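You operate a simulated robot arm through the tools that you are given. There is no shell and no other tool. Be economical: measure what you need, move in short steps, check, and stop when the job is done.

Carry out the task below with a simulated two-armed robot. There is one attempt and no reset: what you move stays moved.

## Task
Take the white paddle and put it on the place y4 of the steel bench under the lamp. Press the button of the sliding lamp to switch it on. Push the sliding lid of the chiller shut. Pick up the grey hand brush with one hand, pass it to the other hand and put it on the top of the long steel table. Stack the sealed tray labelled "large" from the top of the steel bench on top of the sealed tray that says "small". Fetch the medium glove box from the wall shelf under the glove holder and set it on the shelf under the long steel table. Take the lot card r270 and leave it on the white sheet on the upper deck of the trolley. Pull the door of the filter box open. Any order will do. Set down upright: glove box.

Only the result counts: the job must be done as asked and must still hold three seconds after the hand-in. Knocking over, shifting, dropping, spilling or breaking anything else fails it. A push-on lid holds only when it is set on centred and level and pressed home; a screw cap is set on level and turned clockwise until tight. Flat cloth is picked up by pressing the open fingertips on it (5 to 10 N) and closing them slowly along it; thin cloth reads only 2 to 8 mm in the jaws.

## Robot
Two 7-joint arms with two-finger parallel grippers on one trunk, on a base that drives. Base frame: it is fixed to the floor where the robot stands at the start and does not move with it; the origin is under the middle of the robot, x ahead of it, y to its left, z up; the surface under the hand at the start is at about z = 900. Readings come in mm, rad, newtons and seconds.
The left shoulder is at the start at [70, 163, 1145], the right one opposite. With the tool pointing down near the work surface each hand reaches from about 380 to 880 mm from the robot's upright axis, wherever it stands, measured 20 degrees to its own side. Places, roughly: button of the sliding lamp [500, -1200, 1600]; door of the filter box [-1300, -1400, 1700]; glove box [-6500, 250, 1000]; grey hand brush (15x5x12 cm) [-3400, -1000, 300]; lot card R270 [-6500, 1500, 1000]; place Y4 of the steel bench under the lamp [600, -1100, 900]; sealed tray [-2000, -3250, 1000]; shelf under the long steel table [-4200, -3200, 300]; sliding lid of the chiller [600, 1700, 900]; top of the long steel table [-3700, -3100, 900]; white paddle (17x4x9 cm) [600, -200, 900]; white sheet (15x10x3 cm) [-6400, 1800, 800]. Payload 3.43 kg a hand.
Tool frame (each hand has its own): the origin (TCP) lies between the finger pads and is the grasp point; the fingertips stand 34 mm ahead of it; z points along the fingers, y is the line along which they close. Largest opening 128 mm; finger width 24, thickness 12; the body of the gripper, 48 by 130 mm, starts 96 mm behind the TCP.
Orientation is that of the tool frame in the base frame, as a unit quaternion [w, x, y, z]. With the fingers straight down and closing along the base's y, the tool's x points along the base's -x, its y along +y and its z along -z.

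## Interface
- The arms move only by the tool play_rows. It takes "left_increments", "right_increments" or both (then of equal length, played together; a hand with none holds still); each is a list of rows, each an object of numbers (a shift or turn left out is 0, a gripper value left out holds the last): "x", "y", "z": the shift along the tool's x, y, z in units of 100 mm (1.0 is 100 mm); "rx", "ry", "rz": the turn, a rotation vector about the tool's x, y, z in units of 180 degrees (1.0 is 180 degrees). In form: [{"x": .., "y": .., "z": .., "rx": .., "ry": .., "rz": ..}, ...]. A call has 1 to 12 rows; each row is the pose to reach, as a shift and turn from the pose commanded when the call began, along the tool's axes at that moment. "left_hand" and "right_hand" are, for a hand that has rows, the gripper command, from -1 (shut) to 1 (fully open), values between in proportion, set as the call begins (left out, the last holds). A call with a number of a shift or a turn outside -1 to 1 is refused whole. A row lasts 0.2 s, in which the tool goes at most 50 mm and 0.15 rad; a call with a longer step from one row to the next is refused whole, and so is a gripper value outside its range. Where a pose cannot be reached the arm comes as near as it can. A force on the tool above 40 N (or 10 N above the force at the start of the call, whichever is more), or a blocked arm, ends the call early, and 0.2 s more pass. Each finger travels about 153 mm/s and halts on what it meets, pressing with about 41 N; the grip force reading is that of the motor and also rises with nothing between the fingers. The clock runs only during rows and for 0.2 s after the last one: add rows that repeat a pose to give the fingers time. The reply holds the time, the measured pose of the TCP, the force on the tool along the base axes, the opening and the grip force, in the units named above and with some noise, with the torque about the TCP (base axes, N m) and any sound that the robot's microphone picked up.
- Cameras (640 x 400 px; columns grow to the right, rows downward): "scene" is now at [133.2, -37.7, 1379.2]; the picture's right is [-0.39, -0.92, 0.00], its down [-0.48, 0.21, -0.85] and it looks along [0.78, -0.33, -0.53] (base axes); focal length 279 px, centre (320, 200). "left" rides on the left gripper at [76, 11, -160] in its tool frame; the picture's right is [-0.15, 0.99, 0.00], its down [-0.88, -0.13, -0.46] and it looks along [-0.45, -0.07, 0.89] (tool axes); focal length 234 px, centre (320, 200). "right" rides on the right gripper at [76, -11, -160] in its tool frame; the picture's right is [0.15, 0.99, 0.00], its down [-0.88, 0.13, -0.46] and it looks along [-0.45, 0.07, 0.89] (tool axes); focal length 234 px, centre (320, 200). There is no depth. A picture from a camera that has moved, and an enlarged one, comes with that camera's place and axes in the base frame and with its lens.
- camera(camera): a new picture of that camera. It takes no simulated time.
- lift_body(by): slides the trunk up (or, below 0, down) by that many mm; the arms and the scene camera ride with it, the base frame stays. It gives what a move gives, with no picture.
- roll_base(legs): drives the robot by 1 to 6 legs, each [ahead, left, turn to the left] in mm, mm and rad, along the robot's own axes; the way and the turn of a leg run together, so that a leg with both is an arc; at most 1500 mm and 3.142 rad a leg. The arms and the cameras ride along, it lands a little off, and it stops where it bumps. It gives what a move gives.
- turn_head(pan, tilt): turns the head with the scene camera to pan (to the left, within 1.501 rad either way) and tilt (down, from -0.506 to 1.204), counted from straight ahead of the robot. It gives what a move gives.
- close_up(camera, box): a new picture of the part [left, top, right, bottom] of that camera's present view, enlarged. It takes no simulated time.
- close_job(): hands the job in; it is judged then, once.

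Go step by step. Nothing tells you exact positions but the pictures and the camera data: compare them with the known pose of the tool, close in by small moves and look again before you grip or let go. The budget is 207 turns and 194 pictures, counting those below and the enlarged ones. Unless the task says otherwise, let go and move clear before handing in, and close with one line.

The tools are called after "Request:" as a command line: name --argument value ..., lists and objects as JSON in quotes. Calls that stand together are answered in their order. play_rows: Moves the arms, as the interface text tells. Its arguments: {"type":"object","properties":{"left_increments":{"type":"array"},"left_hand":{"type":"number"},"right_increments":{"type":"array"},"right_hand":{"type":"number"}},"required":[]} The other tools are called the same way: lift_body (by) slides the trunk up or down; roll_base (legs) drives the base; turn_head (pan, tilt) turns the head that bears the scene camera; camera (camera) takes a picture; close_up (camera, box) takes an enlarged picture of a part of a camera's view; close_job () hands the job in.

At the start:

```text
time: 0.0
left_eef_pos: [436.8, 54.4, 1178.3]
left_tool_rot: [0.0, 0.0, 1.0, -0.001]
left_force: [0.1, 0.4, 0.3]
left_torque: [-0.04, -0.01, -0.04]
left_grip_width: 128.1
left_gripper_force: 0.1
right_eef_pos: [500.2, -520.2, 1096.6]
right_tool_rot: [0.001, -0.001, 1.0, 0.0]
right_force: [0.2, -0.1, 0.4]
right_torque: [0.0, -0.04, 0.0]
right_grip_width: 128.0
right_gripper_force: 0.1
trunk travel left (down, up): [-625.0, 315.0]
robot x, y, heading: [-3.8, 1.9, 0.0]
head pan, tilt: [-0.403, 0.555]
```

scene: 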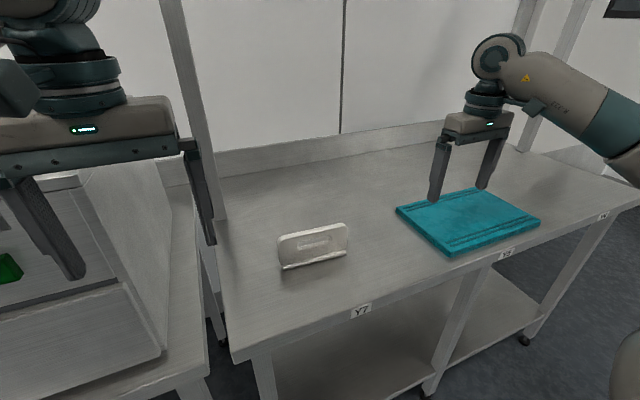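
right: 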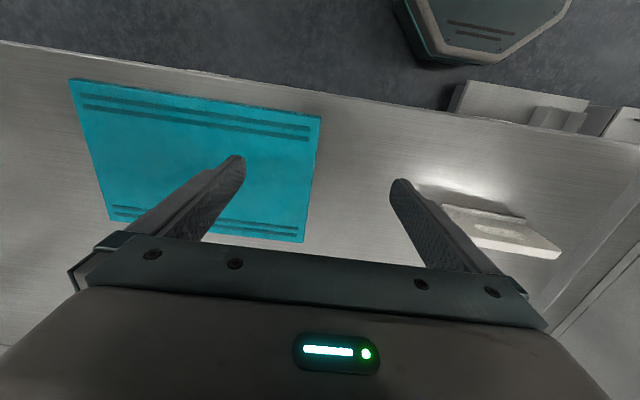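
left: 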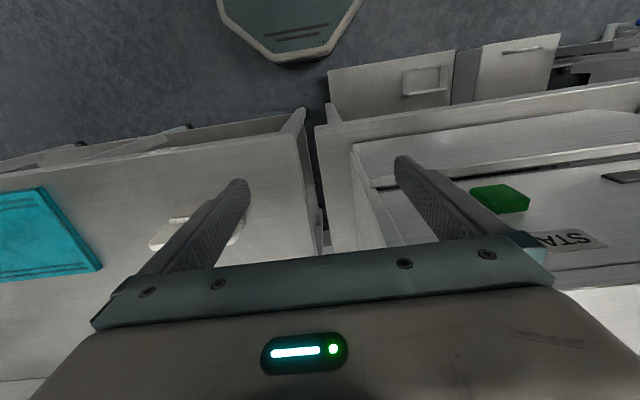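

The paddle stands at about [570, -205, 900] on the bench, with place labels along its edge. I'll enlarge the labels and the paddle first.

Request:
close_up --camera "scene" --box '[240, 200, 400, 300]'

Request:
close_up --camera "scene" --box '[480, 180, 640, 280]'

Request:
turn_head --pan -1.1 --tilt 0.4

Request:
camera --camera "scene"

```text
4.00 times, centred on (320, 250) of scene
camera zoom: at [133.2, -37.7, 1379.2], right [-0.39, -0.92, 0.0], down [-0.48, 0.21, -0.85], along [0.78, -0.33, -0.53], focal length 1117 px, centre (320, 0)
```

zoom: 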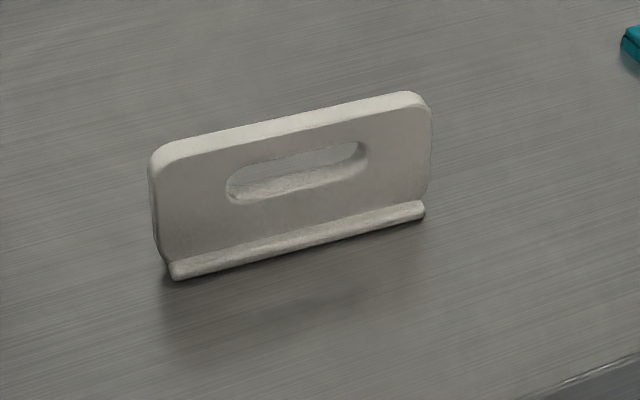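

```text
4.00 times, centred on (560, 230) of scene
camera zoom: at [133.2, -37.7, 1379.2], right [-0.39, -0.92, 0.0], down [-0.48, 0.21, -0.85], along [0.78, -0.33, -0.53], focal length 1117 px, centre (-640, 80)
```

zoom: 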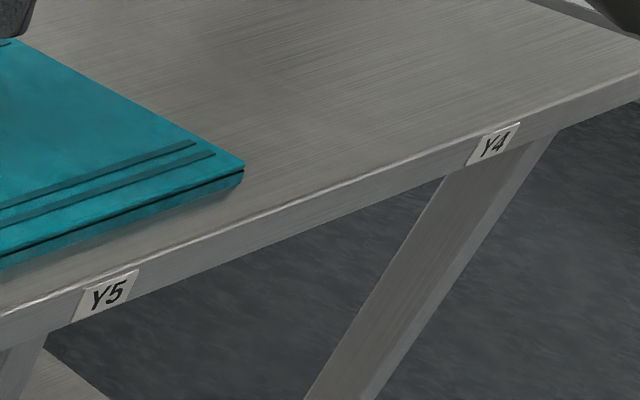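

```text
time: 1.1
left_eef_pos: [437.8, 53.8, 1177.2]
left_tool_rot: [0.0, 0.0, 1.0, 0.001]
left_force: [0.1, -0.5, 0.2]
left_torque: [0.04, 0.04, -0.01]
left_grip_width: 128.2
left_gripper_force: 0.1
right_eef_pos: [499.4, -519.9, 1097.6]
right_tool_rot: [0.0, 0.0, 1.0, 0.0]
right_force: [0.4, 0.4, 0.6]
right_torque: [0.0, -0.02, 0.03]
right_grip_width: 127.9
right_gripper_force: 0.0
trunk travel left (down, up): [-625.0, 315.0]
robot x, y, heading: [-1.1, -0.1, 0.001]
head pan, tilt: [-1.1, 0.4]
```

```text
188 pictures are left
camera scene: at [92.9, -84.9, 1393.3], right [-0.89, -0.45, 0.0], down [-0.18, 0.35, -0.92], along [0.42, -0.82, -0.39], focal length 279 px, centre (320, 200)
```

scene: 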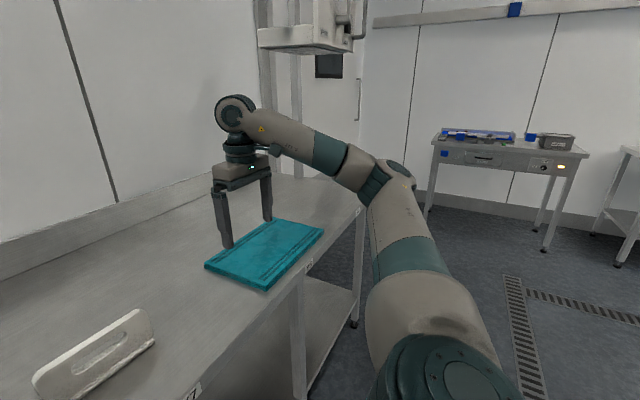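

The paddle's long axis runs along y, with its plate at x≈595 and y≈-220, and Y4 sits at y≈-1115. I'll turn the right hand so it closes along x, then drive left to bring it over the paddle.

Request:
play_rows --right_increments '[{"rz": 0.045, "x": -0.1}, {"rz": 0.09, "x": -0.2}, {"rz": 0.135, "x": -0.3}, {"rz": 0.18, "x": -0.4}, {"rz": 0.225, "x": -0.5}, {"rz": 0.27, "x": -0.6}, {"rz": 0.315, "x": -0.7}, {"rz": 0.36, "x": -0.8}, {"rz": 0.405, "x": -0.9}, {"rz": 0.45, "x": -0.95}, {"rz": 0.495, "x": -0.95}, {"rz": 0.5, "x": -0.95}]'

Request:
roll_base --legs '[[0, 300, 0]]'

Request:
camera --camera "right"

Request:
turn_head --pan -0.5 --tilt 0.6

Request:
camera --camera "scene"

```text
time: 3.7
left_eef_pos: [437.7, 54.2, 1176.7]
left_tool_rot: [0.0, 0.001, 1.0, 0.0]
left_force: [1.1, -0.5, 0.3]
left_torque: [0.02, 0.03, 0.01]
left_grip_width: 128.4
left_gripper_force: 0.1
right_eef_pos: [596.6, -519.5, 1098.1]
right_tool_rot: [0.0, 0.708, 0.706, 0.001]
right_force: [-0.2, -0.2, 0.8]
right_torque: [-0.03, -0.02, -0.02]
right_grip_width: 127.9
right_gripper_force: 0.0
trunk travel left (down, up): [-625.0, 315.0]
robot x, y, heading: [-4.2, -4.6, -0.002]
head pan, tilt: [-1.1, 0.4]
```

```text
time: 5.7
left_eef_pos: [439.4, 346.1, 1177.2]
left_tool_rot: [0.0, 0.003, 1.0, 0.0]
left_force: [-0.3, -0.3, -0.7]
left_torque: [-0.02, 0.0, 0.03]
left_grip_width: 128.3
left_gripper_force: 0.0
right_eef_pos: [592.2, -228.2, 1097.3]
right_tool_rot: [0.001, 0.711, 0.704, 0.0]
right_force: [0.1, -0.4, -0.1]
right_torque: [0.01, 0.01, 0.01]
right_grip_width: 128.0
right_gripper_force: 0.0
trunk travel left (down, up): [-625.0, 315.0]
robot x, y, heading: [-0.6, 298.2, -0.009]
head pan, tilt: [-1.1, 0.4]
```

```text
187 pictures are left
camera right: at [582.1, -150.4, 1257.2], right [0.99, 0.14, 0.0], down [0.12, -0.88, 0.46], along [0.06, -0.45, -0.89], focal length 234 px, centre (320, 200)
```

right: 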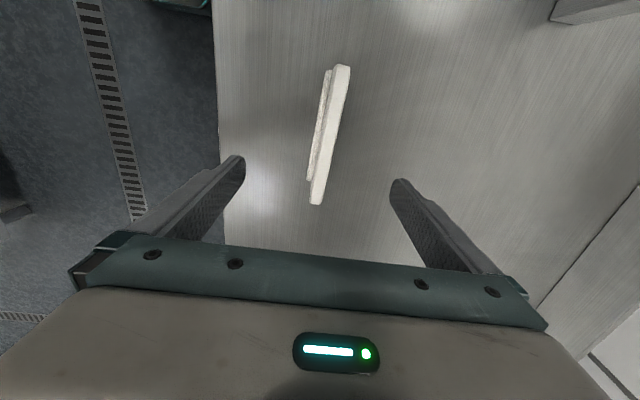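

```text
time: 6.7
left_eef_pos: [439.1, 347.0, 1177.5]
left_tool_rot: [0.0, 0.004, 1.0, 0.0]
left_force: [-1.4, -0.2, 0.1]
left_torque: [-0.02, 0.04, -0.01]
left_grip_width: 128.2
left_gripper_force: 0.2
right_eef_pos: [592.8, -227.5, 1097.5]
right_tool_rot: [0.0, 0.71, 0.704, 0.0]
right_force: [-0.9, -0.1, -0.5]
right_torque: [0.01, 0.0, 0.03]
right_grip_width: 128.0
right_gripper_force: 0.0
trunk travel left (down, up): [-625.0, 315.0]
robot x, y, heading: [4.5, 298.4, -0.008]
head pan, tilt: [-0.499, 0.6]
```

```text
186 pictures are left
camera scene: at [129.2, 250.1, 1375.1], right [-0.49, -0.87, 0.0], down [-0.49, 0.27, -0.83], along [0.72, -0.4, -0.56], focal length 279 px, centre (320, 200)
```

scene: 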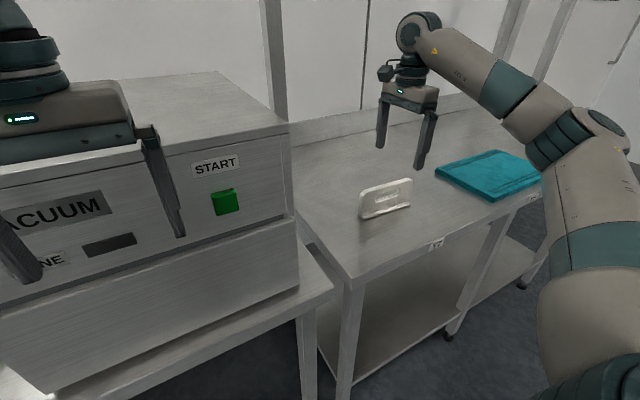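

The plate's top edge sits at x≈599, y≈-213, and the right hand is nearly over it. I'll come down in two steps and look once in between.

Request:
play_rows --right_increments '[{"x": 0.12, "y": 0.06, "z": 0.3}, {"x": 0.12, "y": 0.06, "z": 0.6}, {"x": 0.12, "y": 0.06, "z": 0.9}]'

Request:
camera --camera "right"

```text
time: 7.5
left_eef_pos: [439.9, 344.9, 1177.4]
left_tool_rot: [0.0, 0.003, 1.0, 0.0]
left_force: [0.0, 0.4, -0.2]
left_torque: [0.0, -0.01, -0.01]
left_grip_width: 128.3
left_gripper_force: 0.1
right_eef_pos: [599.4, -214.7, 1007.7]
right_tool_rot: [0.0, 0.71, 0.704, 0.0]
right_force: [0.4, 1.2, 0.2]
right_torque: [-0.01, 0.03, 0.02]
right_grip_width: 127.9
right_gripper_force: 0.1
trunk travel left (down, up): [-625.0, 315.0]
robot x, y, heading: [-2.6, 296.3, -0.013]
head pan, tilt: [-0.499, 0.6]
```

```text
185 pictures are left
camera right: at [588.4, -137.2, 1166.3], right [0.99, 0.14, 0.0], down [0.12, -0.88, 0.46], along [0.06, -0.45, -0.89], focal length 234 px, centre (320, 200)
```

right: 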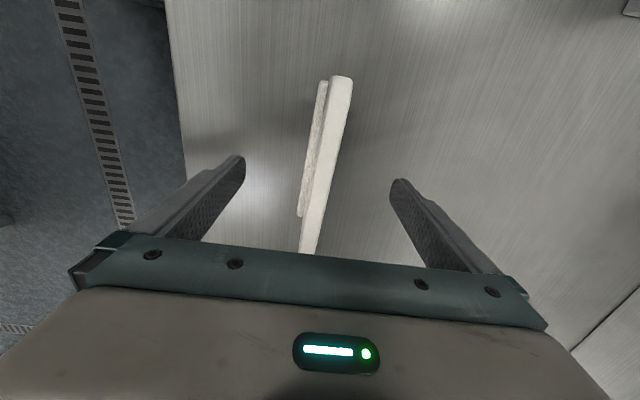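

The plate is centred between the fingers, so I'll go down 50 mm, close and lift.

Request:
play_rows --right_increments '[{"z": 0.25}, {"z": 0.5}, {"z": 0.5}]'

Request:
play_rows --right_hand -1 --right_increments '[{"z": 0}, {"z": 0}, {"z": 0}, {"z": 0}, {"z": 0}]'

Request:
play_rows --right_increments '[{"z": -0.2}, {"z": -0.5}, {"z": -0.8}, {"z": -1.0}]'

Request:
camera --camera "scene"

```text
time: 8.3
left_eef_pos: [439.0, 346.2, 1177.3]
left_tool_rot: [0.0, 0.003, 1.0, -0.001]
left_force: [-0.2, 0.1, 0.3]
left_torque: [0.02, 0.0, 0.04]
left_grip_width: 128.2
left_gripper_force: 0.1
right_eef_pos: [597.8, -215.1, 958.9]
right_tool_rot: [0.0, 0.71, 0.704, 0.0]
right_force: [-0.5, 0.6, -0.2]
right_torque: [-0.01, -0.02, 0.02]
right_grip_width: 128.0
right_gripper_force: 0.1
trunk travel left (down, up): [-625.0, 315.0]
robot x, y, heading: [1.5, 293.7, -0.01]
head pan, tilt: [-0.499, 0.6]
```

```text
time: 9.5
left_eef_pos: [440.2, 345.1, 1176.5]
left_tool_rot: [0.0, 0.004, 1.0, 0.0]
left_force: [-0.3, -0.5, 0.0]
left_torque: [-0.03, 0.01, 0.05]
left_grip_width: 127.7
left_gripper_force: 0.0
right_eef_pos: [599.0, -215.3, 958.2]
right_tool_rot: [0.0, 0.71, 0.704, 0.0]
right_force: [1.3, 0.8, 0.5]
right_torque: [-0.17, -0.05, 0.03]
right_grip_width: 15.7
right_gripper_force: 40.9
trunk travel left (down, up): [-625.0, 315.0]
robot x, y, heading: [2.4, 296.1, -0.007]
head pan, tilt: [-0.499, 0.6]
```

```text
time: 10.5
left_eef_pos: [438.7, 346.0, 1176.4]
left_tool_rot: [0.0, 0.004, 1.0, -0.001]
left_force: [-0.3, 0.5, -0.4]
left_torque: [0.01, -0.02, 0.0]
left_grip_width: 128.1
left_gripper_force: 0.1
right_eef_pos: [599.1, -214.8, 1059.1]
right_tool_rot: [0.001, 0.71, 0.704, 0.0]
right_force: [-0.6, 0.8, -1.9]
right_torque: [0.05, 0.0, 0.01]
right_grip_width: 15.9
right_gripper_force: 40.8
trunk travel left (down, up): [-625.0, 315.0]
robot x, y, heading: [3.6, 297.9, -0.01]
head pan, tilt: [-0.499, 0.6]
```

```text
184 pictures are left
camera scene: at [128.7, 250.7, 1375.1], right [-0.49, -0.87, 0.0], down [-0.49, 0.27, -0.83], along [0.72, -0.4, -0.56], focal length 279 px, centre (320, 200)
```

scene: 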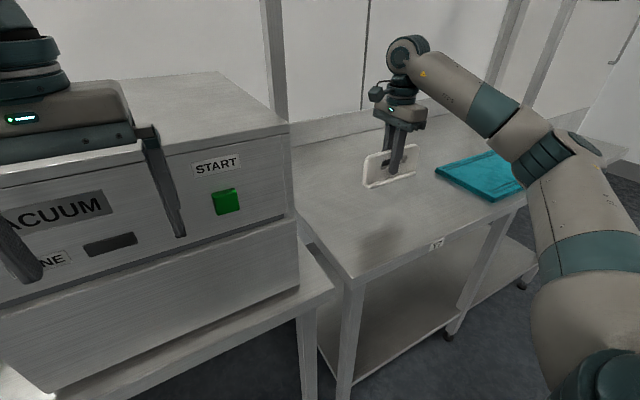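

The paddle is held and clear of the bench. I'll drive right to Y4 and look at the spot and the lamp.

Request:
roll_base --legs '[[0, -900, 0.01]]'

Request:
camera --camera "scene"

Request:
turn_head --pan -0.6 --tilt -0.2

Request:
camera --camera "scene"

```text
time: 15.2
left_eef_pos: [440.3, -534.1, 1176.8]
left_tool_rot: [0.001, -0.006, 1.0, 0.0]
left_force: [-1.2, 0.1, -0.1]
left_torque: [-0.04, 0.01, 0.02]
left_grip_width: 127.7
left_gripper_force: 0.1
right_eef_pos: [612.0, -1092.1, 1058.3]
right_tool_rot: [0.0, 0.703, 0.711, -0.001]
right_force: [-1.0, -0.4, -1.1]
right_torque: [0.01, 0.0, 0.02]
right_grip_width: 15.6
right_gripper_force: 40.9
trunk travel left (down, up): [-625.0, 315.0]
robot x, y, heading: [1.0, -594.4, 0.016]
head pan, tilt: [-0.499, 0.6]
```

```text
183 pictures are left
camera scene: at [131.9, -636.2, 1375.1], right [-0.47, -0.88, 0.0], down [-0.5, 0.26, -0.82], along [0.73, -0.39, -0.57], focal length 279 px, centre (320, 200)
```

scene: 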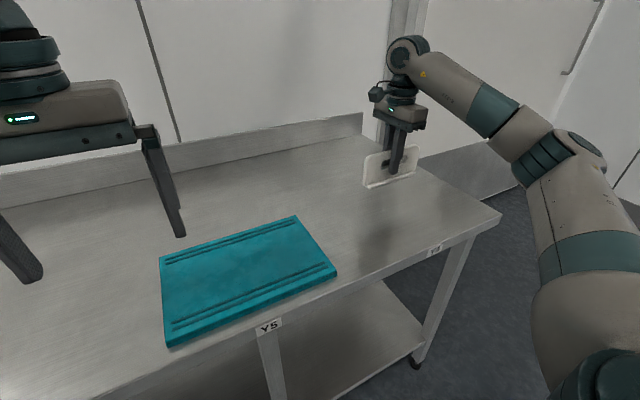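

```text
time: 16.3
left_eef_pos: [439.7, -535.0, 1177.0]
left_tool_rot: [0.001, -0.006, 1.0, 0.0]
left_force: [0.3, -0.5, -0.3]
left_torque: [-0.03, 0.0, 0.0]
left_grip_width: 128.0
left_gripper_force: 0.2
right_eef_pos: [612.2, -1092.5, 1058.5]
right_tool_rot: [0.0, 0.702, 0.712, -0.001]
right_force: [-0.7, 0.7, -0.9]
right_torque: [0.01, -0.04, -0.02]
right_grip_width: 15.5
right_gripper_force: 40.3
trunk travel left (down, up): [-625.0, 315.0]
robot x, y, heading: [3.3, -594.2, 0.011]
head pan, tilt: [-0.6, -0.201]
```

```text
182 pictures are left
camera scene: at [123.1, -641.1, 1447.7], right [-0.56, -0.83, 0.0], down [0.16, -0.11, -0.98], along [0.82, -0.54, 0.2], focal length 279 px, centre (320, 200)
```

scene: 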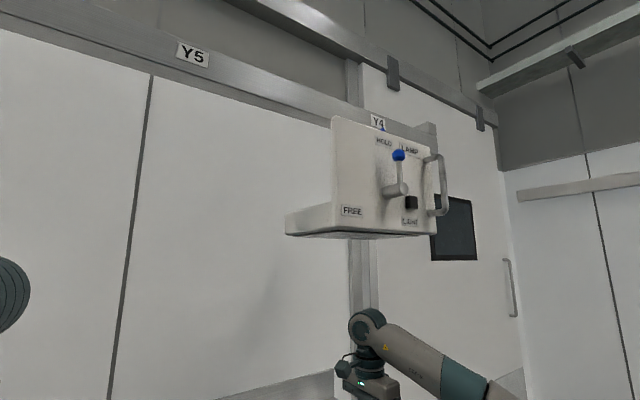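

Y4 and the right hand line up and the lamp panel is visible above. I'll lower the paddle, feel for contact and release.

Request:
play_rows --right_increments '[{"x": -0.18, "y": -0.1, "z": 0.3}, {"x": -0.18, "y": -0.1, "z": 0.6}, {"x": -0.18, "y": -0.1, "z": 0.85}, {"x": -0.18, "y": -0.1, "z": 0.95}, {"x": -0.18, "y": -0.1, "z": 0.985}, {"x": -0.18, "y": -0.1, "z": 1.0}]'

Request:
close_up --camera "scene" --box '[320, 100, 480, 250]'

```text
time: 17.7
left_eef_pos: [439.8, -533.5, 1177.9]
left_tool_rot: [0.0, -0.005, 1.0, 0.0]
left_force: [0.7, 0.4, 0.2]
left_torque: [0.02, -0.01, -0.02]
left_grip_width: 128.0
left_gripper_force: 0.0
right_eef_pos: [602.7, -1111.1, 958.6]
right_tool_rot: [0.001, 0.703, 0.711, 0.0]
right_force: [0.3, 1.0, 0.6]
right_torque: [-0.15, 0.0, 0.05]
right_grip_width: 15.7
right_gripper_force: 40.6
trunk travel left (down, up): [-625.0, 315.0]
robot x, y, heading: [4.8, -593.0, 0.012]
head pan, tilt: [-0.6, -0.201]
```

```text
2.67 times, centred on (400, 175) of scene
camera zoom: at [122.7, -640.7, 1447.8], right [-0.56, -0.83, 0.0], down [0.17, -0.11, -0.98], along [0.81, -0.54, 0.2], focal length 745 px, centre (107, 267)
```

zoom: 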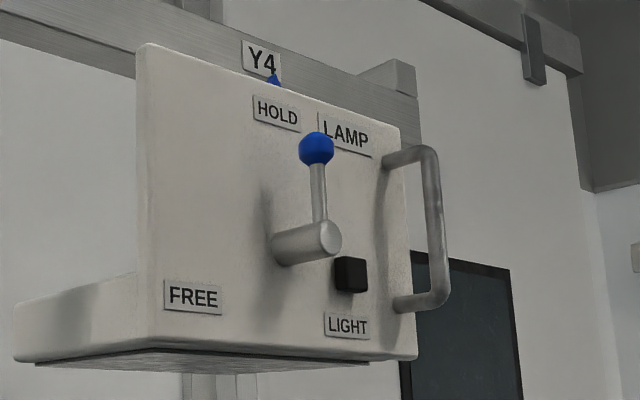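

The paddle is standing on the bench, so I'll release it, rise clear, and check it along with the lamp.

Request:
play_rows --right_hand 0 --right_increments '[{"z": 0}, {"z": 0}, {"z": 0}, {"z": 0}]'

Request:
play_rows --right_increments '[{"z": -0.3}, {"z": -0.6}, {"z": -1.0}, {"z": -1.0}]'

Request:
camera --camera "right"

Request:
turn_head --pan -0.8 --tilt 0.2

Request:
camera --camera "scene"

```text
time: 18.7
left_eef_pos: [440.1, -534.8, 1177.5]
left_tool_rot: [0.0, -0.006, 1.0, 0.0]
left_force: [0.5, 0.9, 0.3]
left_torque: [0.0, 0.03, -0.01]
left_grip_width: 128.1
left_gripper_force: 0.0
right_eef_pos: [601.7, -1111.2, 958.3]
right_tool_rot: [0.0, 0.704, 0.711, 0.0]
right_force: [0.8, 0.9, -0.7]
right_torque: [0.03, -0.01, -0.03]
right_grip_width: 63.7
right_gripper_force: 0.2
trunk travel left (down, up): [-625.0, 315.0]
robot x, y, heading: [4.0, -589.3, 0.011]
head pan, tilt: [-0.6, -0.201]
```

```text
time: 19.7
left_eef_pos: [441.4, -534.8, 1178.0]
left_tool_rot: [0.0, -0.006, 1.0, -0.001]
left_force: [-0.2, -0.6, -0.3]
left_torque: [0.02, 0.03, 0.0]
left_grip_width: 128.3
left_gripper_force: 0.0
right_eef_pos: [601.1, -1111.8, 1058.0]
right_tool_rot: [0.001, 0.703, 0.711, 0.0]
right_force: [-0.2, 0.3, 0.0]
right_torque: [0.01, -0.01, 0.0]
right_grip_width: 63.9
right_gripper_force: 0.0
trunk travel left (down, up): [-625.0, 315.0]
robot x, y, heading: [-0.6, -596.6, 0.013]
head pan, tilt: [-0.6, -0.201]
```

```text
180 pictures are left
camera right: at [590.8, -1034.4, 1217.1], right [0.99, 0.16, 0.0], down [0.14, -0.88, 0.46], along [0.07, -0.45, -0.89], focal length 234 px, centre (320, 200)
```

right: 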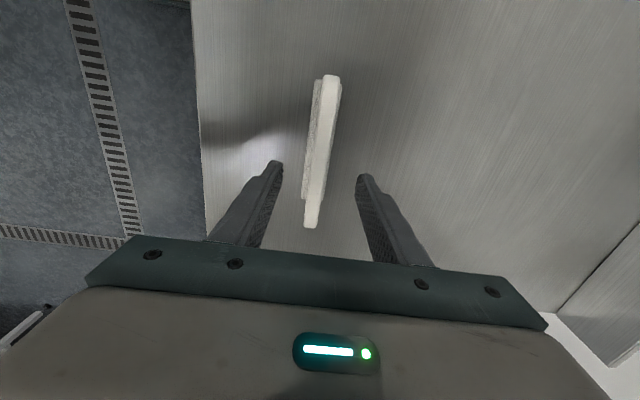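

```text
time: 20.6
left_eef_pos: [439.4, -534.1, 1176.5]
left_tool_rot: [0.0, -0.006, 1.0, -0.001]
left_force: [0.6, 0.2, 0.5]
left_torque: [0.02, 0.0, 0.0]
left_grip_width: 127.7
left_gripper_force: 0.0
right_eef_pos: [602.6, -1111.2, 1058.5]
right_tool_rot: [0.0, 0.703, 0.712, 0.0]
right_force: [0.5, -0.6, 0.4]
right_torque: [-0.01, 0.03, 0.0]
right_grip_width: 63.8
right_gripper_force: 0.1
trunk travel left (down, up): [-625.0, 315.0]
robot x, y, heading: [5.3, -591.5, 0.011]
head pan, tilt: [-0.799, 0.201]
```

```text
179 pictures are left
camera scene: at [119.3, -660.5, 1412.0], right [-0.71, -0.71, 0.0], down [-0.14, 0.14, -0.98], along [0.69, -0.69, -0.2], focal length 279 px, centre (320, 200)
```

scene: 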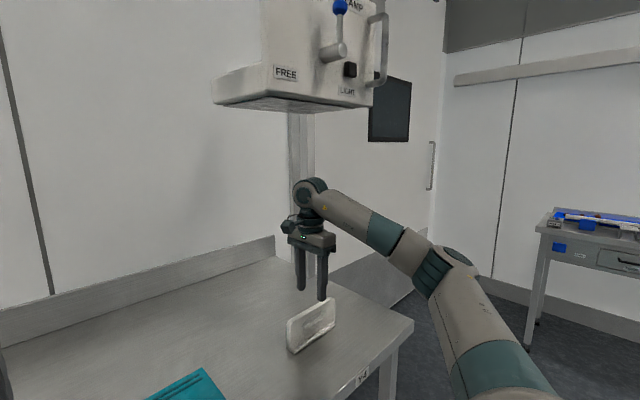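

The paddle stands at Y4. Next is the lamp: I'll back away from under it, raise the trunk, and turn the right hand to point forward with its fingers shut.

Request:
roll_base --legs '[[-330, 0, 0]]'

Request:
lift_body --by 310

Request:
play_rows --right_hand -1 --right_increments '[{"rx": -0.045}, {"rx": -0.09}, {"rx": -0.135}, {"rx": -0.18}, {"rx": -0.225}, {"rx": -0.27}, {"rx": -0.315}, {"rx": -0.36}, {"rx": -0.405}, {"rx": -0.45}, {"rx": -0.495}, {"rx": -0.5}]'

Request:
camera --camera "scene"

Request:
camera --camera "right"

```text
time: 22.8
left_eef_pos: [112.2, -540.1, 1176.5]
left_tool_rot: [0.0, 0.0, 1.0, 0.0]
left_force: [0.7, -0.4, -0.7]
left_torque: [0.0, -0.04, -0.03]
left_grip_width: 127.9
left_gripper_force: 0.0
right_eef_pos: [268.5, -1120.4, 1057.7]
right_tool_rot: [0.0, 0.707, 0.708, 0.0]
right_force: [-0.2, 0.4, -0.1]
right_torque: [0.0, 0.01, -0.04]
right_grip_width: 64.1
right_gripper_force: 0.0
trunk travel left (down, up): [-625.0, 315.0]
robot x, y, heading: [-323.7, -589.6, 0.001]
head pan, tilt: [-0.799, 0.201]
```

```text
time: 25.8
left_eef_pos: [113.7, -540.8, 1486.0]
left_tool_rot: [0.0, 0.0, 1.0, 0.0]
left_force: [-0.4, -0.9, 0.5]
left_torque: [-0.02, -0.04, -0.01]
left_grip_width: 128.0
left_gripper_force: 0.0
right_eef_pos: [267.8, -1120.4, 1367.6]
right_tool_rot: [0.0, 0.707, 0.707, 0.0]
right_force: [-0.7, -0.6, -0.6]
right_torque: [-0.01, -0.02, 0.0]
right_grip_width: 64.2
right_gripper_force: 0.1
trunk travel left (down, up): [-935.0, 5.0]
robot x, y, heading: [-328.7, -592.7, -0.005]
head pan, tilt: [-0.799, 0.201]
```

```text
time: 28.6
left_eef_pos: [110.7, -541.7, 1489.3]
left_tool_rot: [0.001, 0.0, 1.0, 0.0]
left_force: [0.4, -0.3, -0.7]
left_torque: [0.01, -0.02, 0.03]
left_grip_width: 128.1
left_gripper_force: 0.0
right_eef_pos: [122.1, -1171.6, 1149.4]
right_tool_rot: [0.361, 0.621, 0.627, 0.302]
right_force: [-0.8, 0.4, 0.4]
right_torque: [0.0, -0.02, 0.04]
right_grip_width: 0.0
right_gripper_force: 32.8
right hand out of reach, approached as far as the arm can: row 10, 11, 12
trunk travel left (down, up): [-935.0, 5.0]
robot x, y, heading: [-325.9, -592.2, -0.001]
head pan, tilt: [-0.799, 0.201]
stopped in row 12 (right hand): the arm was blocked; the commanded pose is now the measured one
```

```text
178 pictures are left
camera scene: at [-212.1, -664.7, 1722.1], right [-0.72, -0.7, 0.0], down [-0.14, 0.14, -0.98], along [0.68, -0.7, -0.2], focal length 279 px, centre (320, 200)
```

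scene: 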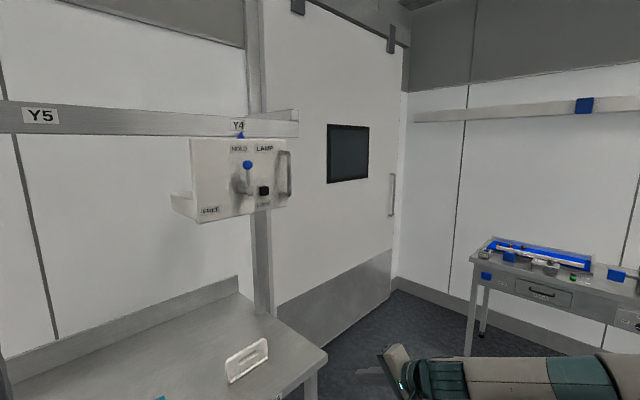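

```text
177 pictures are left
camera right: at [-14.1, -1084.5, 1223.4], right [0.56, 0.19, 0.81], down [-0.33, -0.84, 0.43], along [0.76, -0.51, -0.41], focal length 234 px, centre (320, 200)
```

right: 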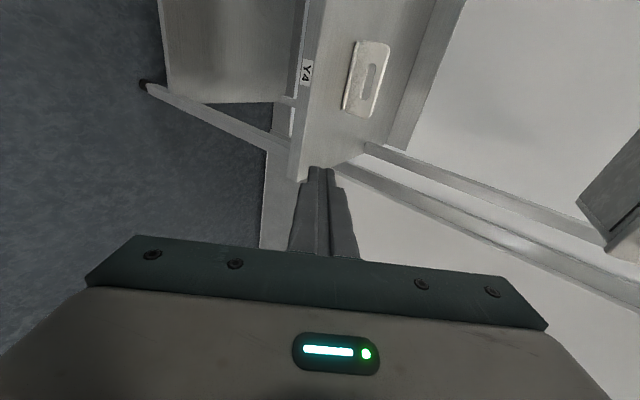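

That roll isn't reachable pointing forward. I'll unroll the wrist so the camera rides below and pitch the hand forward that way instead.

Request:
play_rows --right_increments '[{"rx": -0.0145, "ry": -0.0121, "rz": -0.0421, "y": 0.09, "z": 0.02}, {"rx": -0.029, "ry": -0.0243, "rz": -0.0842, "y": 0.18, "z": 0.04}, {"rx": -0.0436, "ry": -0.0364, "rz": -0.1263, "y": 0.27, "z": 0.06}, {"rx": -0.0582, "ry": -0.0486, "rz": -0.1684, "y": 0.36, "z": 0.08}, {"rx": -0.0727, "ry": -0.0607, "rz": -0.2105, "y": 0.45, "z": 0.1}, {"rx": -0.0873, "ry": -0.0729, "rz": -0.2525, "y": 0.54, "z": 0.12}, {"rx": -0.1018, "ry": -0.085, "rz": -0.2946, "y": 0.63, "z": 0.13}, {"rx": -0.1164, "ry": -0.0972, "rz": -0.3367, "y": 0.72, "z": 0.14}, {"rx": -0.1309, "ry": -0.1093, "rz": -0.3788, "y": 0.81, "z": 0.16}, {"rx": -0.1455, "ry": -0.1215, "rz": -0.4209, "y": 0.9, "z": 0.18}, {"rx": -0.16, "ry": -0.1336, "rz": -0.463, "y": 0.97, "z": 0.19}, {"rx": -0.16, "ry": -0.1336, "rz": -0.463, "y": 0.97, "z": 0.19}]'

Request:
close_up --camera "scene" --box '[180, 120, 308, 200]'

```text
time: 31.2
left_eef_pos: [113.8, -539.8, 1487.6]
left_tool_rot: [0.0, -0.001, 1.0, 0.0]
left_force: [0.0, -0.3, 0.3]
left_torque: [-0.02, -0.02, 0.0]
left_grip_width: 127.8
left_gripper_force: 0.1
right_eef_pos: [173.8, -1177.6, 1237.2]
right_tool_rot: [0.706, -0.003, 0.708, 0.0]
right_force: [-0.2, 0.7, 0.0]
right_torque: [0.02, 0.01, -0.02]
right_grip_width: 0.0
right_gripper_force: 33.0
right hand out of reach, approached as far as the arm can: row 4, 5, 6, 7, 8, 9, 10, 11, 12
trunk travel left (down, up): [-935.0, 5.0]
robot x, y, heading: [-323.7, -594.2, 0.0]
head pan, tilt: [-0.799, 0.201]
```

```text
5.00 times, centred on (244, 160) of scene
camera zoom: at [-208.8, -663.6, 1721.9], right [-0.72, -0.7, 0.0], down [-0.14, 0.14, -0.98], along [0.68, -0.7, -0.2], focal length 1396 px, centre (700, 400)
```

zoom: 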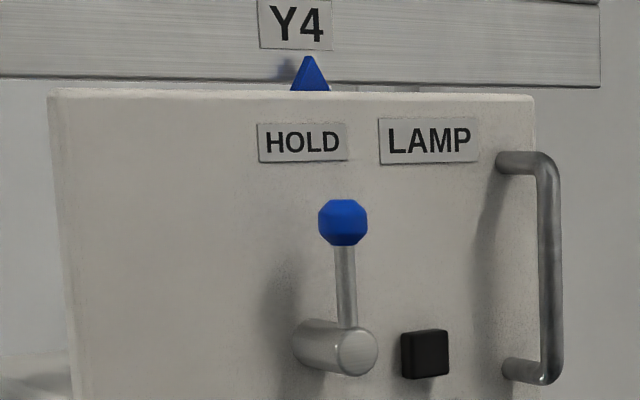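

The hand now points forward. The two views put the button face at about [536, -1174, 1572], so I'll raise the hand to that height in steps.

Request:
play_rows --right_increments '[{"x": -0.3}, {"x": -0.65}, {"x": -1.0}, {"x": -1.0}]'

Request:
play_rows --right_increments '[{"x": -0.3}, {"x": -0.65}, {"x": -1.0}, {"x": -1.0}]'

Request:
play_rows --right_increments '[{"x": -0.3}, {"x": -0.65}, {"x": -1.0}, {"x": -1.0}]'

Request:
camera --camera "scene"

```text
time: 32.2
left_eef_pos: [114.1, -540.3, 1487.2]
left_tool_rot: [0.001, 0.0, 1.0, 0.0]
left_force: [0.1, 0.0, -0.6]
left_torque: [0.01, 0.02, 0.0]
left_grip_width: 128.3
left_gripper_force: 0.1
right_eef_pos: [174.9, -1182.3, 1338.9]
right_tool_rot: [0.706, 0.0, 0.708, -0.001]
right_force: [0.3, 0.1, -0.6]
right_torque: [-0.01, -0.02, 0.02]
right_grip_width: 0.0
right_gripper_force: 32.9
trunk travel left (down, up): [-935.0, 5.0]
robot x, y, heading: [-323.1, -596.6, 0.0]
head pan, tilt: [-0.799, 0.201]
```

```text
time: 33.2
left_eef_pos: [113.7, -541.8, 1486.4]
left_tool_rot: [-0.001, -0.001, 1.0, -0.001]
left_force: [0.4, -0.3, 0.1]
left_torque: [-0.03, -0.02, 0.02]
left_grip_width: 127.9
left_gripper_force: 0.0
right_eef_pos: [175.1, -1180.5, 1437.0]
right_tool_rot: [0.706, -0.001, 0.708, 0.0]
right_force: [0.4, 0.5, 0.8]
right_torque: [0.03, 0.0, 0.04]
right_grip_width: 0.1
right_gripper_force: 32.4
trunk travel left (down, up): [-935.0, 5.0]
robot x, y, heading: [-325.1, -597.0, 0.001]
head pan, tilt: [-0.799, 0.201]
```

```text
time: 34.2
left_eef_pos: [112.8, -541.2, 1488.9]
left_tool_rot: [0.0, -0.001, 1.0, -0.001]
left_force: [0.5, -0.3, -0.1]
left_torque: [-0.01, 0.01, -0.04]
left_grip_width: 127.9
left_gripper_force: 0.1
right_eef_pos: [177.4, -1179.3, 1536.4]
right_tool_rot: [0.706, 0.001, 0.708, -0.002]
right_force: [-0.2, -0.2, 0.2]
right_torque: [0.01, 0.0, -0.01]
right_grip_width: 0.0
right_gripper_force: 33.3
trunk travel left (down, up): [-935.0, 5.0]
robot x, y, heading: [-325.8, -594.4, 0.005]
head pan, tilt: [-0.799, 0.201]
```

```text
175 pictures are left
camera scene: at [-208.7, -663.9, 1721.9], right [-0.72, -0.7, 0.0], down [-0.14, 0.14, -0.98], along [0.68, -0.7, -0.2], focal length 279 px, centre (320, 200)
```

scene: 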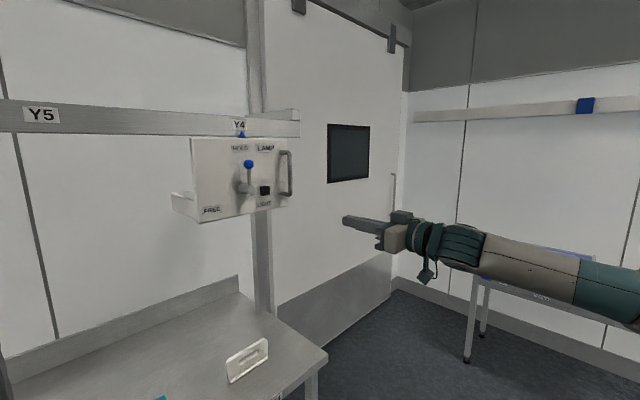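

The hand model matches the picture. I'll raise 40 mm more, drive forward 220 mm, then check how the fingertips line up with the button.

Request:
play_rows --right_increments '[{"x": -0.2}, {"x": -0.4}, {"x": -0.4}]'

Request:
roll_base --legs '[[220, 0, 0]]'

Request:
camera --camera "scene"

Request:
camera --camera "right"

```text
time: 35.0
left_eef_pos: [114.1, -541.5, 1487.6]
left_tool_rot: [0.001, -0.001, 1.0, 0.0]
left_force: [-0.1, -0.6, 0.1]
left_torque: [0.03, 0.01, 0.0]
left_grip_width: 128.0
left_gripper_force: 0.1
right_eef_pos: [178.0, -1178.8, 1576.7]
right_tool_rot: [0.706, 0.0, 0.708, -0.001]
right_force: [0.7, -1.2, 0.1]
right_torque: [0.03, 0.02, 0.0]
right_grip_width: 0.0
right_gripper_force: 33.0
trunk travel left (down, up): [-935.0, 5.0]
robot x, y, heading: [-321.0, -594.8, 0.001]
head pan, tilt: [-0.799, 0.201]
```

```text
time: 36.8
left_eef_pos: [335.2, -543.5, 1489.4]
left_tool_rot: [0.002, 0.001, 1.0, -0.001]
left_force: [-0.4, -0.2, 0.3]
left_torque: [0.01, -0.08, -0.02]
left_grip_width: 127.8
left_gripper_force: 0.0
right_eef_pos: [394.0, -1179.9, 1580.3]
right_tool_rot: [0.707, 0.003, 0.707, -0.003]
right_force: [-0.8, -0.3, -0.3]
right_torque: [-0.02, 0.02, 0.01]
right_grip_width: 0.0
right_gripper_force: 32.7
trunk travel left (down, up): [-935.0, 5.0]
robot x, y, heading: [-98.4, -594.2, -0.003]
head pan, tilt: [-0.799, 0.201]
```

```text
174 pictures are left
camera scene: at [11.4, -664.5, 1722.3], right [-0.72, -0.69, 0.0], down [-0.14, 0.14, -0.98], along [0.68, -0.71, -0.2], focal length 279 px, centre (320, 200)
```

scene: 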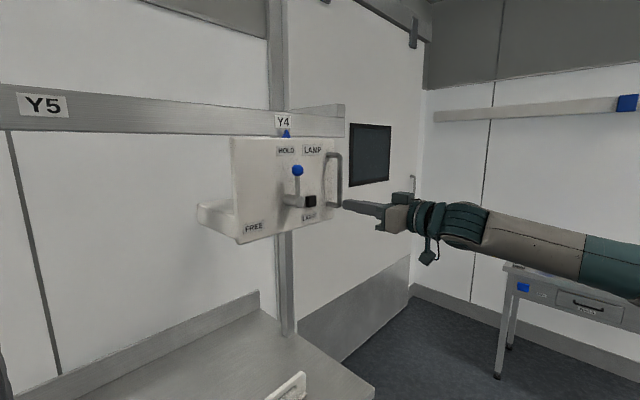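

```text
173 pictures are left
camera right: at [234.9, -1189.8, 1502.4], right [0.01, 0.99, -0.15], down [-0.45, 0.13, 0.88], along [0.89, 0.06, 0.45], focal length 234 px, centre (320, 200)
```

right: 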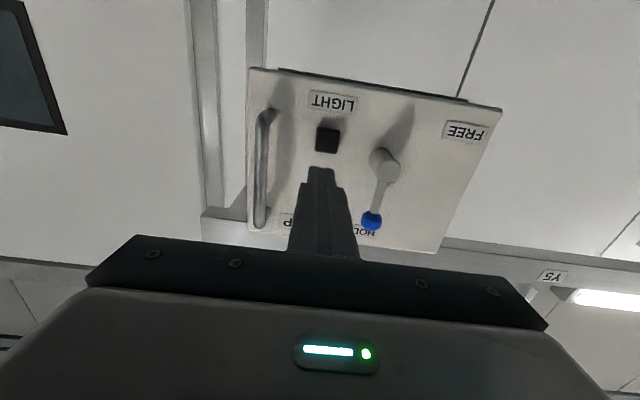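

The wrist view confirms the button at about [536, -1173, 1569]. I'll shift to align and advance 85 mm.

Request:
play_rows --right_increments '[{"x": 0.1, "y": 0.06, "z": 0.1}, {"x": 0.1, "y": 0.06, "z": 0.35}, {"x": 0.1, "y": 0.06, "z": 0.6}, {"x": 0.1, "y": 0.06, "z": 0.85}, {"x": 0.1, "y": 0.06, "z": 0.85}]'

Request:
close_up --camera "scene" --box '[200, 120, 400, 245]'

Request:
camera --camera "right"

```text
time: 38.0
left_eef_pos: [337.6, -543.9, 1488.5]
left_tool_rot: [0.001, 0.002, 1.0, -0.002]
left_force: [-0.1, 0.5, 0.7]
left_torque: [-0.01, -0.03, 0.0]
left_grip_width: 128.2
left_gripper_force: 0.1
right_eef_pos: [481.3, -1176.5, 1569.8]
right_tool_rot: [0.706, 0.002, 0.708, -0.003]
right_force: [-0.2, -0.1, -0.5]
right_torque: [0.02, 0.0, -0.01]
right_grip_width: 0.1
right_gripper_force: 32.7
trunk travel left (down, up): [-935.0, 5.0]
robot x, y, heading: [-101.6, -596.2, -0.001]
head pan, tilt: [-0.799, 0.201]
```

```text
3.20 times, centred on (300, 182) of scene
camera zoom: at [15.1, -664.6, 1722.0], right [-0.72, -0.69, 0.0], down [-0.14, 0.14, -0.98], along [0.68, -0.71, -0.2], focal length 894 px, centre (384, 256)
```

zoom: 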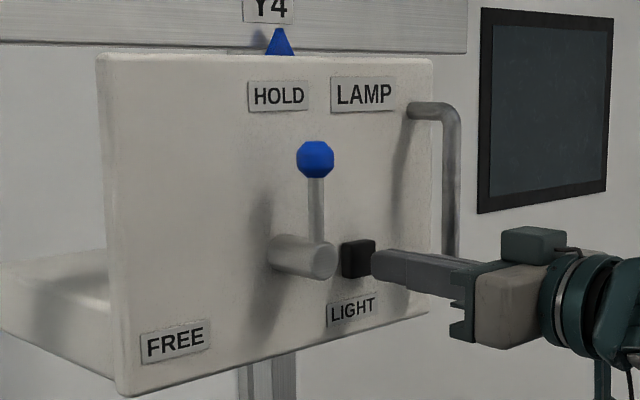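

```text
171 pictures are left
camera right: at [322.3, -1184.4, 1493.7], right [0.01, 0.99, -0.15], down [-0.45, 0.14, 0.88], along [0.89, 0.06, 0.45], focal length 234 px, centre (320, 200)
```

right: 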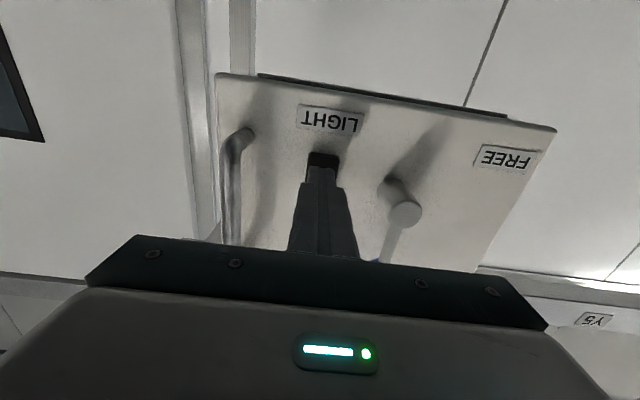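

The fingertips are square to the button, so I'll press gently and back off.

Request:
play_rows --right_increments '[{"z": 0.1}, {"z": 0.16}, {"z": 0.2}, {"z": 0.24}, {"z": 0.28}, {"z": 0.32}]'

Request:
camera --camera "scene"

```text
time: 39.2
left_eef_pos: [333.2, -545.8, 1488.7]
left_tool_rot: [0.003, 0.005, 1.0, 0.0]
left_force: [0.7, 0.3, -0.2]
left_torque: [0.0, 0.03, 0.03]
left_grip_width: 128.0
left_gripper_force: 0.1
right_eef_pos: [503.0, -1174.5, 1568.6]
right_tool_rot: [0.706, 0.003, 0.708, -0.003]
right_force: [-29.0, 4.9, -5.3]
right_torque: [0.22, 0.04, 0.19]
right_grip_width: 0.0
right_gripper_force: 32.6
trunk travel left (down, up): [-935.0, 5.0]
robot x, y, heading: [-103.0, -592.5, -0.012]
head pan, tilt: [-0.799, 0.201]
heard: click
stopped in row 6 (right hand): the force on the tool passed its limit at 43 N (the readings are from after the stop); the commanded pose is now the measured one
```

```text
170 pictures are left
camera scene: at [8.2, -664.2, 1722.5], right [-0.72, -0.69, 0.0], down [-0.13, 0.14, -0.98], along [0.68, -0.71, -0.2], focal length 279 px, centre (320, 200)
```

scene: 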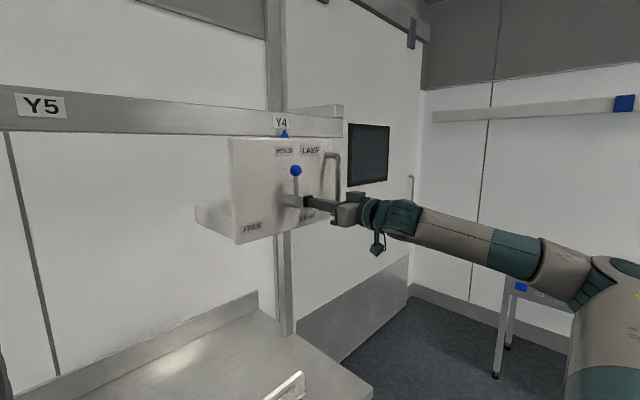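

The button clicked and the lamp light shows on the bench. I'll retreat, back off and look toward the filter box while the trunk is high.

Request:
play_rows --right_increments '[{"z": -0.3}, {"z": -0.65}, {"z": -1.0}, {"z": -1.0}]'

Request:
roll_base --legs '[[-450, 0, 0], [0, 0, -1.57]]'

Request:
camera --camera "scene"

Request:
turn_head --pan -1.4 --tilt 0.1

Request:
camera --camera "scene"

```text
time: 40.2
left_eef_pos: [341.4, -544.3, 1486.5]
left_tool_rot: [0.001, 0.003, 1.0, 0.0]
left_force: [0.5, 0.1, -0.7]
left_torque: [0.02, 0.04, 0.0]
left_grip_width: 127.8
left_gripper_force: 0.1
right_eef_pos: [413.3, -1173.1, 1562.5]
right_tool_rot: [0.703, 0.003, 0.711, -0.003]
right_force: [-0.2, -0.2, -0.2]
right_torque: [-0.03, -0.02, 0.02]
right_grip_width: 0.0
right_gripper_force: 33.1
trunk travel left (down, up): [-935.0, 5.0]
robot x, y, heading: [-101.5, -599.1, -0.007]
head pan, tilt: [-0.799, 0.201]
```

```text
time: 45.1
left_eef_pos: [-186.1, -831.8, 1492.2]
left_tool_rot: [0.006, 0.347, 0.938, -0.014]
left_force: [0.4, 1.2, 0.0]
left_torque: [-0.11, 0.08, -0.03]
left_grip_width: 128.1
left_gripper_force: 0.1
right_eef_pos: [-532.4, -1358.4, 1585.0]
right_tool_rot: [0.667, 0.237, 0.661, -0.249]
right_force: [0.2, -0.9, 2.0]
right_torque: [0.1, 0.12, 0.1]
right_grip_width: 0.0
right_gripper_force: 33.1
trunk travel left (down, up): [-935.0, 5.0]
robot x, y, heading: [-552.6, -627.7, -0.71]
head pan, tilt: [-0.799, 0.201]
stopped in leg 2: the robot was blocked; the commanded pose is now the measured one
```

```text
169 pictures are left
camera scene: at [-484.7, -731.8, 1722.9], right [-1.0, -0.06, 0.02], down [-0.03, 0.18, -0.98], along [0.06, -0.98, -0.19], focal length 279 px, centre (320, 200)
```

scene: 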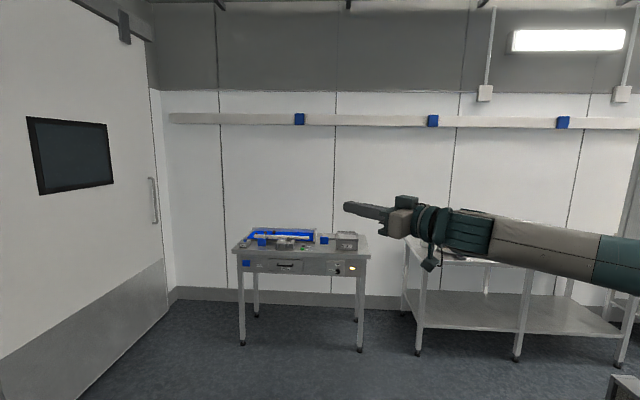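

```text
time: 46.1
left_eef_pos: [-181.6, -847.6, 1483.9]
left_tool_rot: [-0.003, 0.357, 0.934, -0.01]
left_force: [0.4, 0.1, -0.1]
left_torque: [0.02, 0.0, -0.01]
left_grip_width: 128.0
left_gripper_force: 0.0
right_eef_pos: [-536.8, -1365.8, 1574.1]
right_tool_rot: [0.66, 0.243, 0.665, -0.252]
right_force: [0.0, 0.6, -0.4]
right_torque: [0.0, 0.05, -0.03]
right_grip_width: 0.0
right_gripper_force: 33.1
trunk travel left (down, up): [-935.0, 5.0]
robot x, y, heading: [-567.5, -615.8, -0.729]
head pan, tilt: [-1.4, 0.099]
```

```text
168 pictures are left
camera scene: at [-532.4, -723.7, 1731.9], right [-0.85, 0.53, 0.02], down [0.03, 0.08, -1.0], along [-0.53, -0.84, -0.08], focal length 279 px, centre (320, 200)
```

scene: 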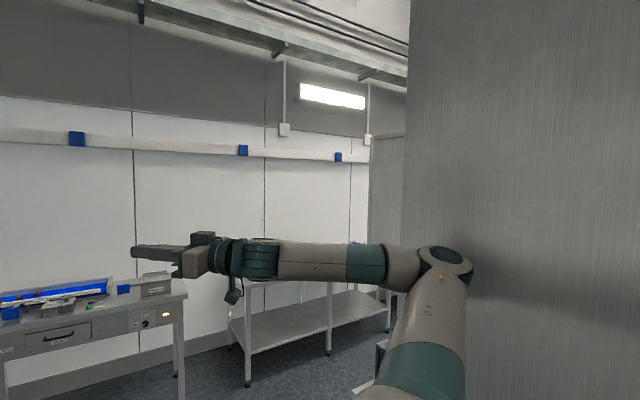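

The turn was blocked by a large steel unit on my right, close to the elbow. I'll reverse the turn a little, move away toward +x, and look at it from there.

Request:
roll_base --legs '[[0, 0, 0.3], [270, 125, 0]]'

Request:
camera --camera "scene"

```text
time: 49.2
left_eef_pos: [129.2, -752.9, 1493.0]
left_tool_rot: [0.009, 0.22, 0.975, -0.001]
left_force: [-0.5, -0.2, 0.5]
left_torque: [-0.02, 0.04, 0.0]
left_grip_width: 127.7
left_gripper_force: 0.0
right_eef_pos: [-67.6, -1351.8, 1571.7]
right_tool_rot: [0.697, 0.153, 0.685, -0.15]
right_force: [-0.6, 0.3, 0.1]
right_torque: [-0.02, 0.0, 0.01]
right_grip_width: 0.0
right_gripper_force: 32.8
trunk travel left (down, up): [-935.0, 5.0]
robot x, y, heading: [-265.2, -625.5, -0.447]
head pan, tilt: [-1.4, 0.099]
```

```text
167 pictures are left
camera scene: at [-248.3, -736.8, 1731.4], right [-0.96, 0.27, 0.0], down [0.03, 0.1, -1.0], along [-0.27, -0.96, -0.1], focal length 279 px, centre (320, 200)
```

scene: 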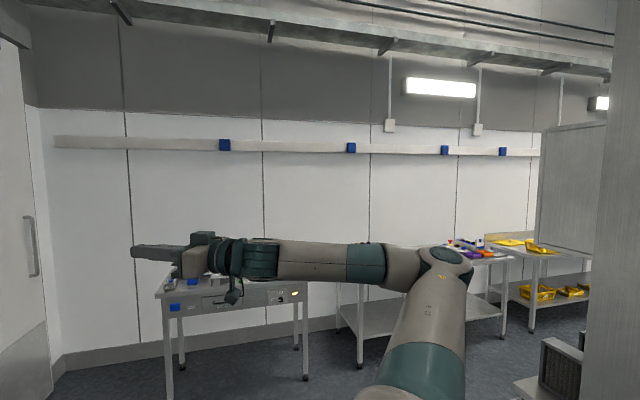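

I see a tall steel unit whose +x face is near x=-1220, ending at about y=-1300. I'll drive toward -y into the open aisle to view its -y side.

Request:
roll_base --legs '[[432, -902, 0]]'

Request:
camera --camera "scene"

```text
time: 54.3
left_eef_pos: [151.4, -1741.1, 1492.4]
left_tool_rot: [0.009, 0.215, 0.977, -0.002]
left_force: [0.1, 0.0, 0.0]
left_torque: [-0.03, -0.03, -0.03]
left_grip_width: 127.7
left_gripper_force: 0.0
right_eef_pos: [-36.7, -2339.6, 1572.8]
right_tool_rot: [0.697, 0.149, 0.686, -0.146]
right_force: [1.0, -0.9, 0.1]
right_torque: [0.05, -0.01, -0.02]
right_grip_width: 0.0
right_gripper_force: 33.1
trunk travel left (down, up): [-935.0, 5.0]
robot x, y, heading: [-246.8, -1617.0, -0.431]
head pan, tilt: [-1.4, 0.099]
```

```text
166 pictures are left
camera scene: at [-225.9, -1727.7, 1731.4], right [-0.97, 0.26, 0.0], down [0.03, 0.1, -1.0], along [-0.26, -0.96, -0.1], focal length 279 px, centre (320, 200)
```

scene: 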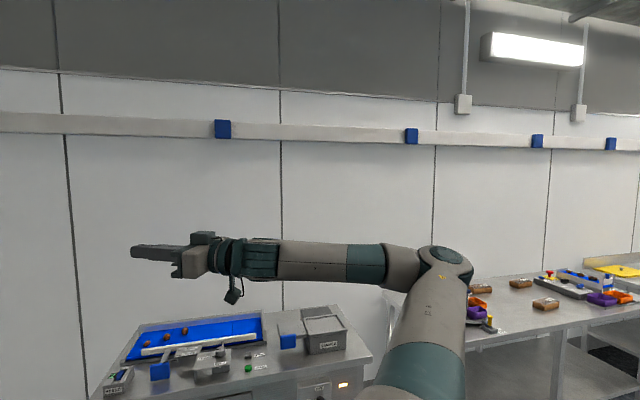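

The aisle is clear, so I'll turn right and look toward the filter box.

Request:
roll_base --legs '[[0, 0, -0.8]]'

Request:
camera --camera "scene"

```text
time: 56.8
left_eef_pos: [-58.2, -1989.5, 1492.8]
left_tool_rot: [0.007, 0.578, 0.816, -0.005]
left_force: [-0.5, 0.7, 0.1]
left_torque: [-0.01, -0.04, 0.02]
left_grip_width: 128.0
left_gripper_force: 0.1
right_eef_pos: [-618.5, -2274.9, 1571.3]
right_tool_rot: [0.586, 0.404, 0.574, -0.405]
right_force: [0.1, -0.4, 0.5]
right_torque: [0.0, -0.01, 0.0]
right_grip_width: 0.0
right_gripper_force: 33.3
trunk travel left (down, up): [-935.0, 5.0]
robot x, y, heading: [-245.7, -1618.0, -1.232]
head pan, tilt: [-1.4, 0.099]
```

```text
165 pictures are left
camera scene: at [-310.6, -1711.5, 1731.3], right [-0.49, 0.87, 0.0], down [0.09, 0.05, -1.0], along [-0.87, -0.49, -0.1], focal length 279 px, centre (320, 200)
```

scene: 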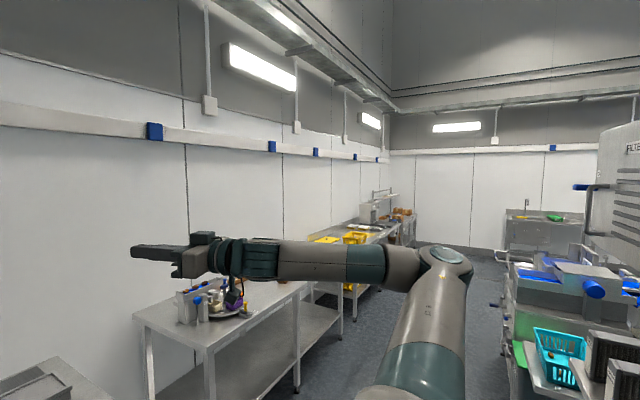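

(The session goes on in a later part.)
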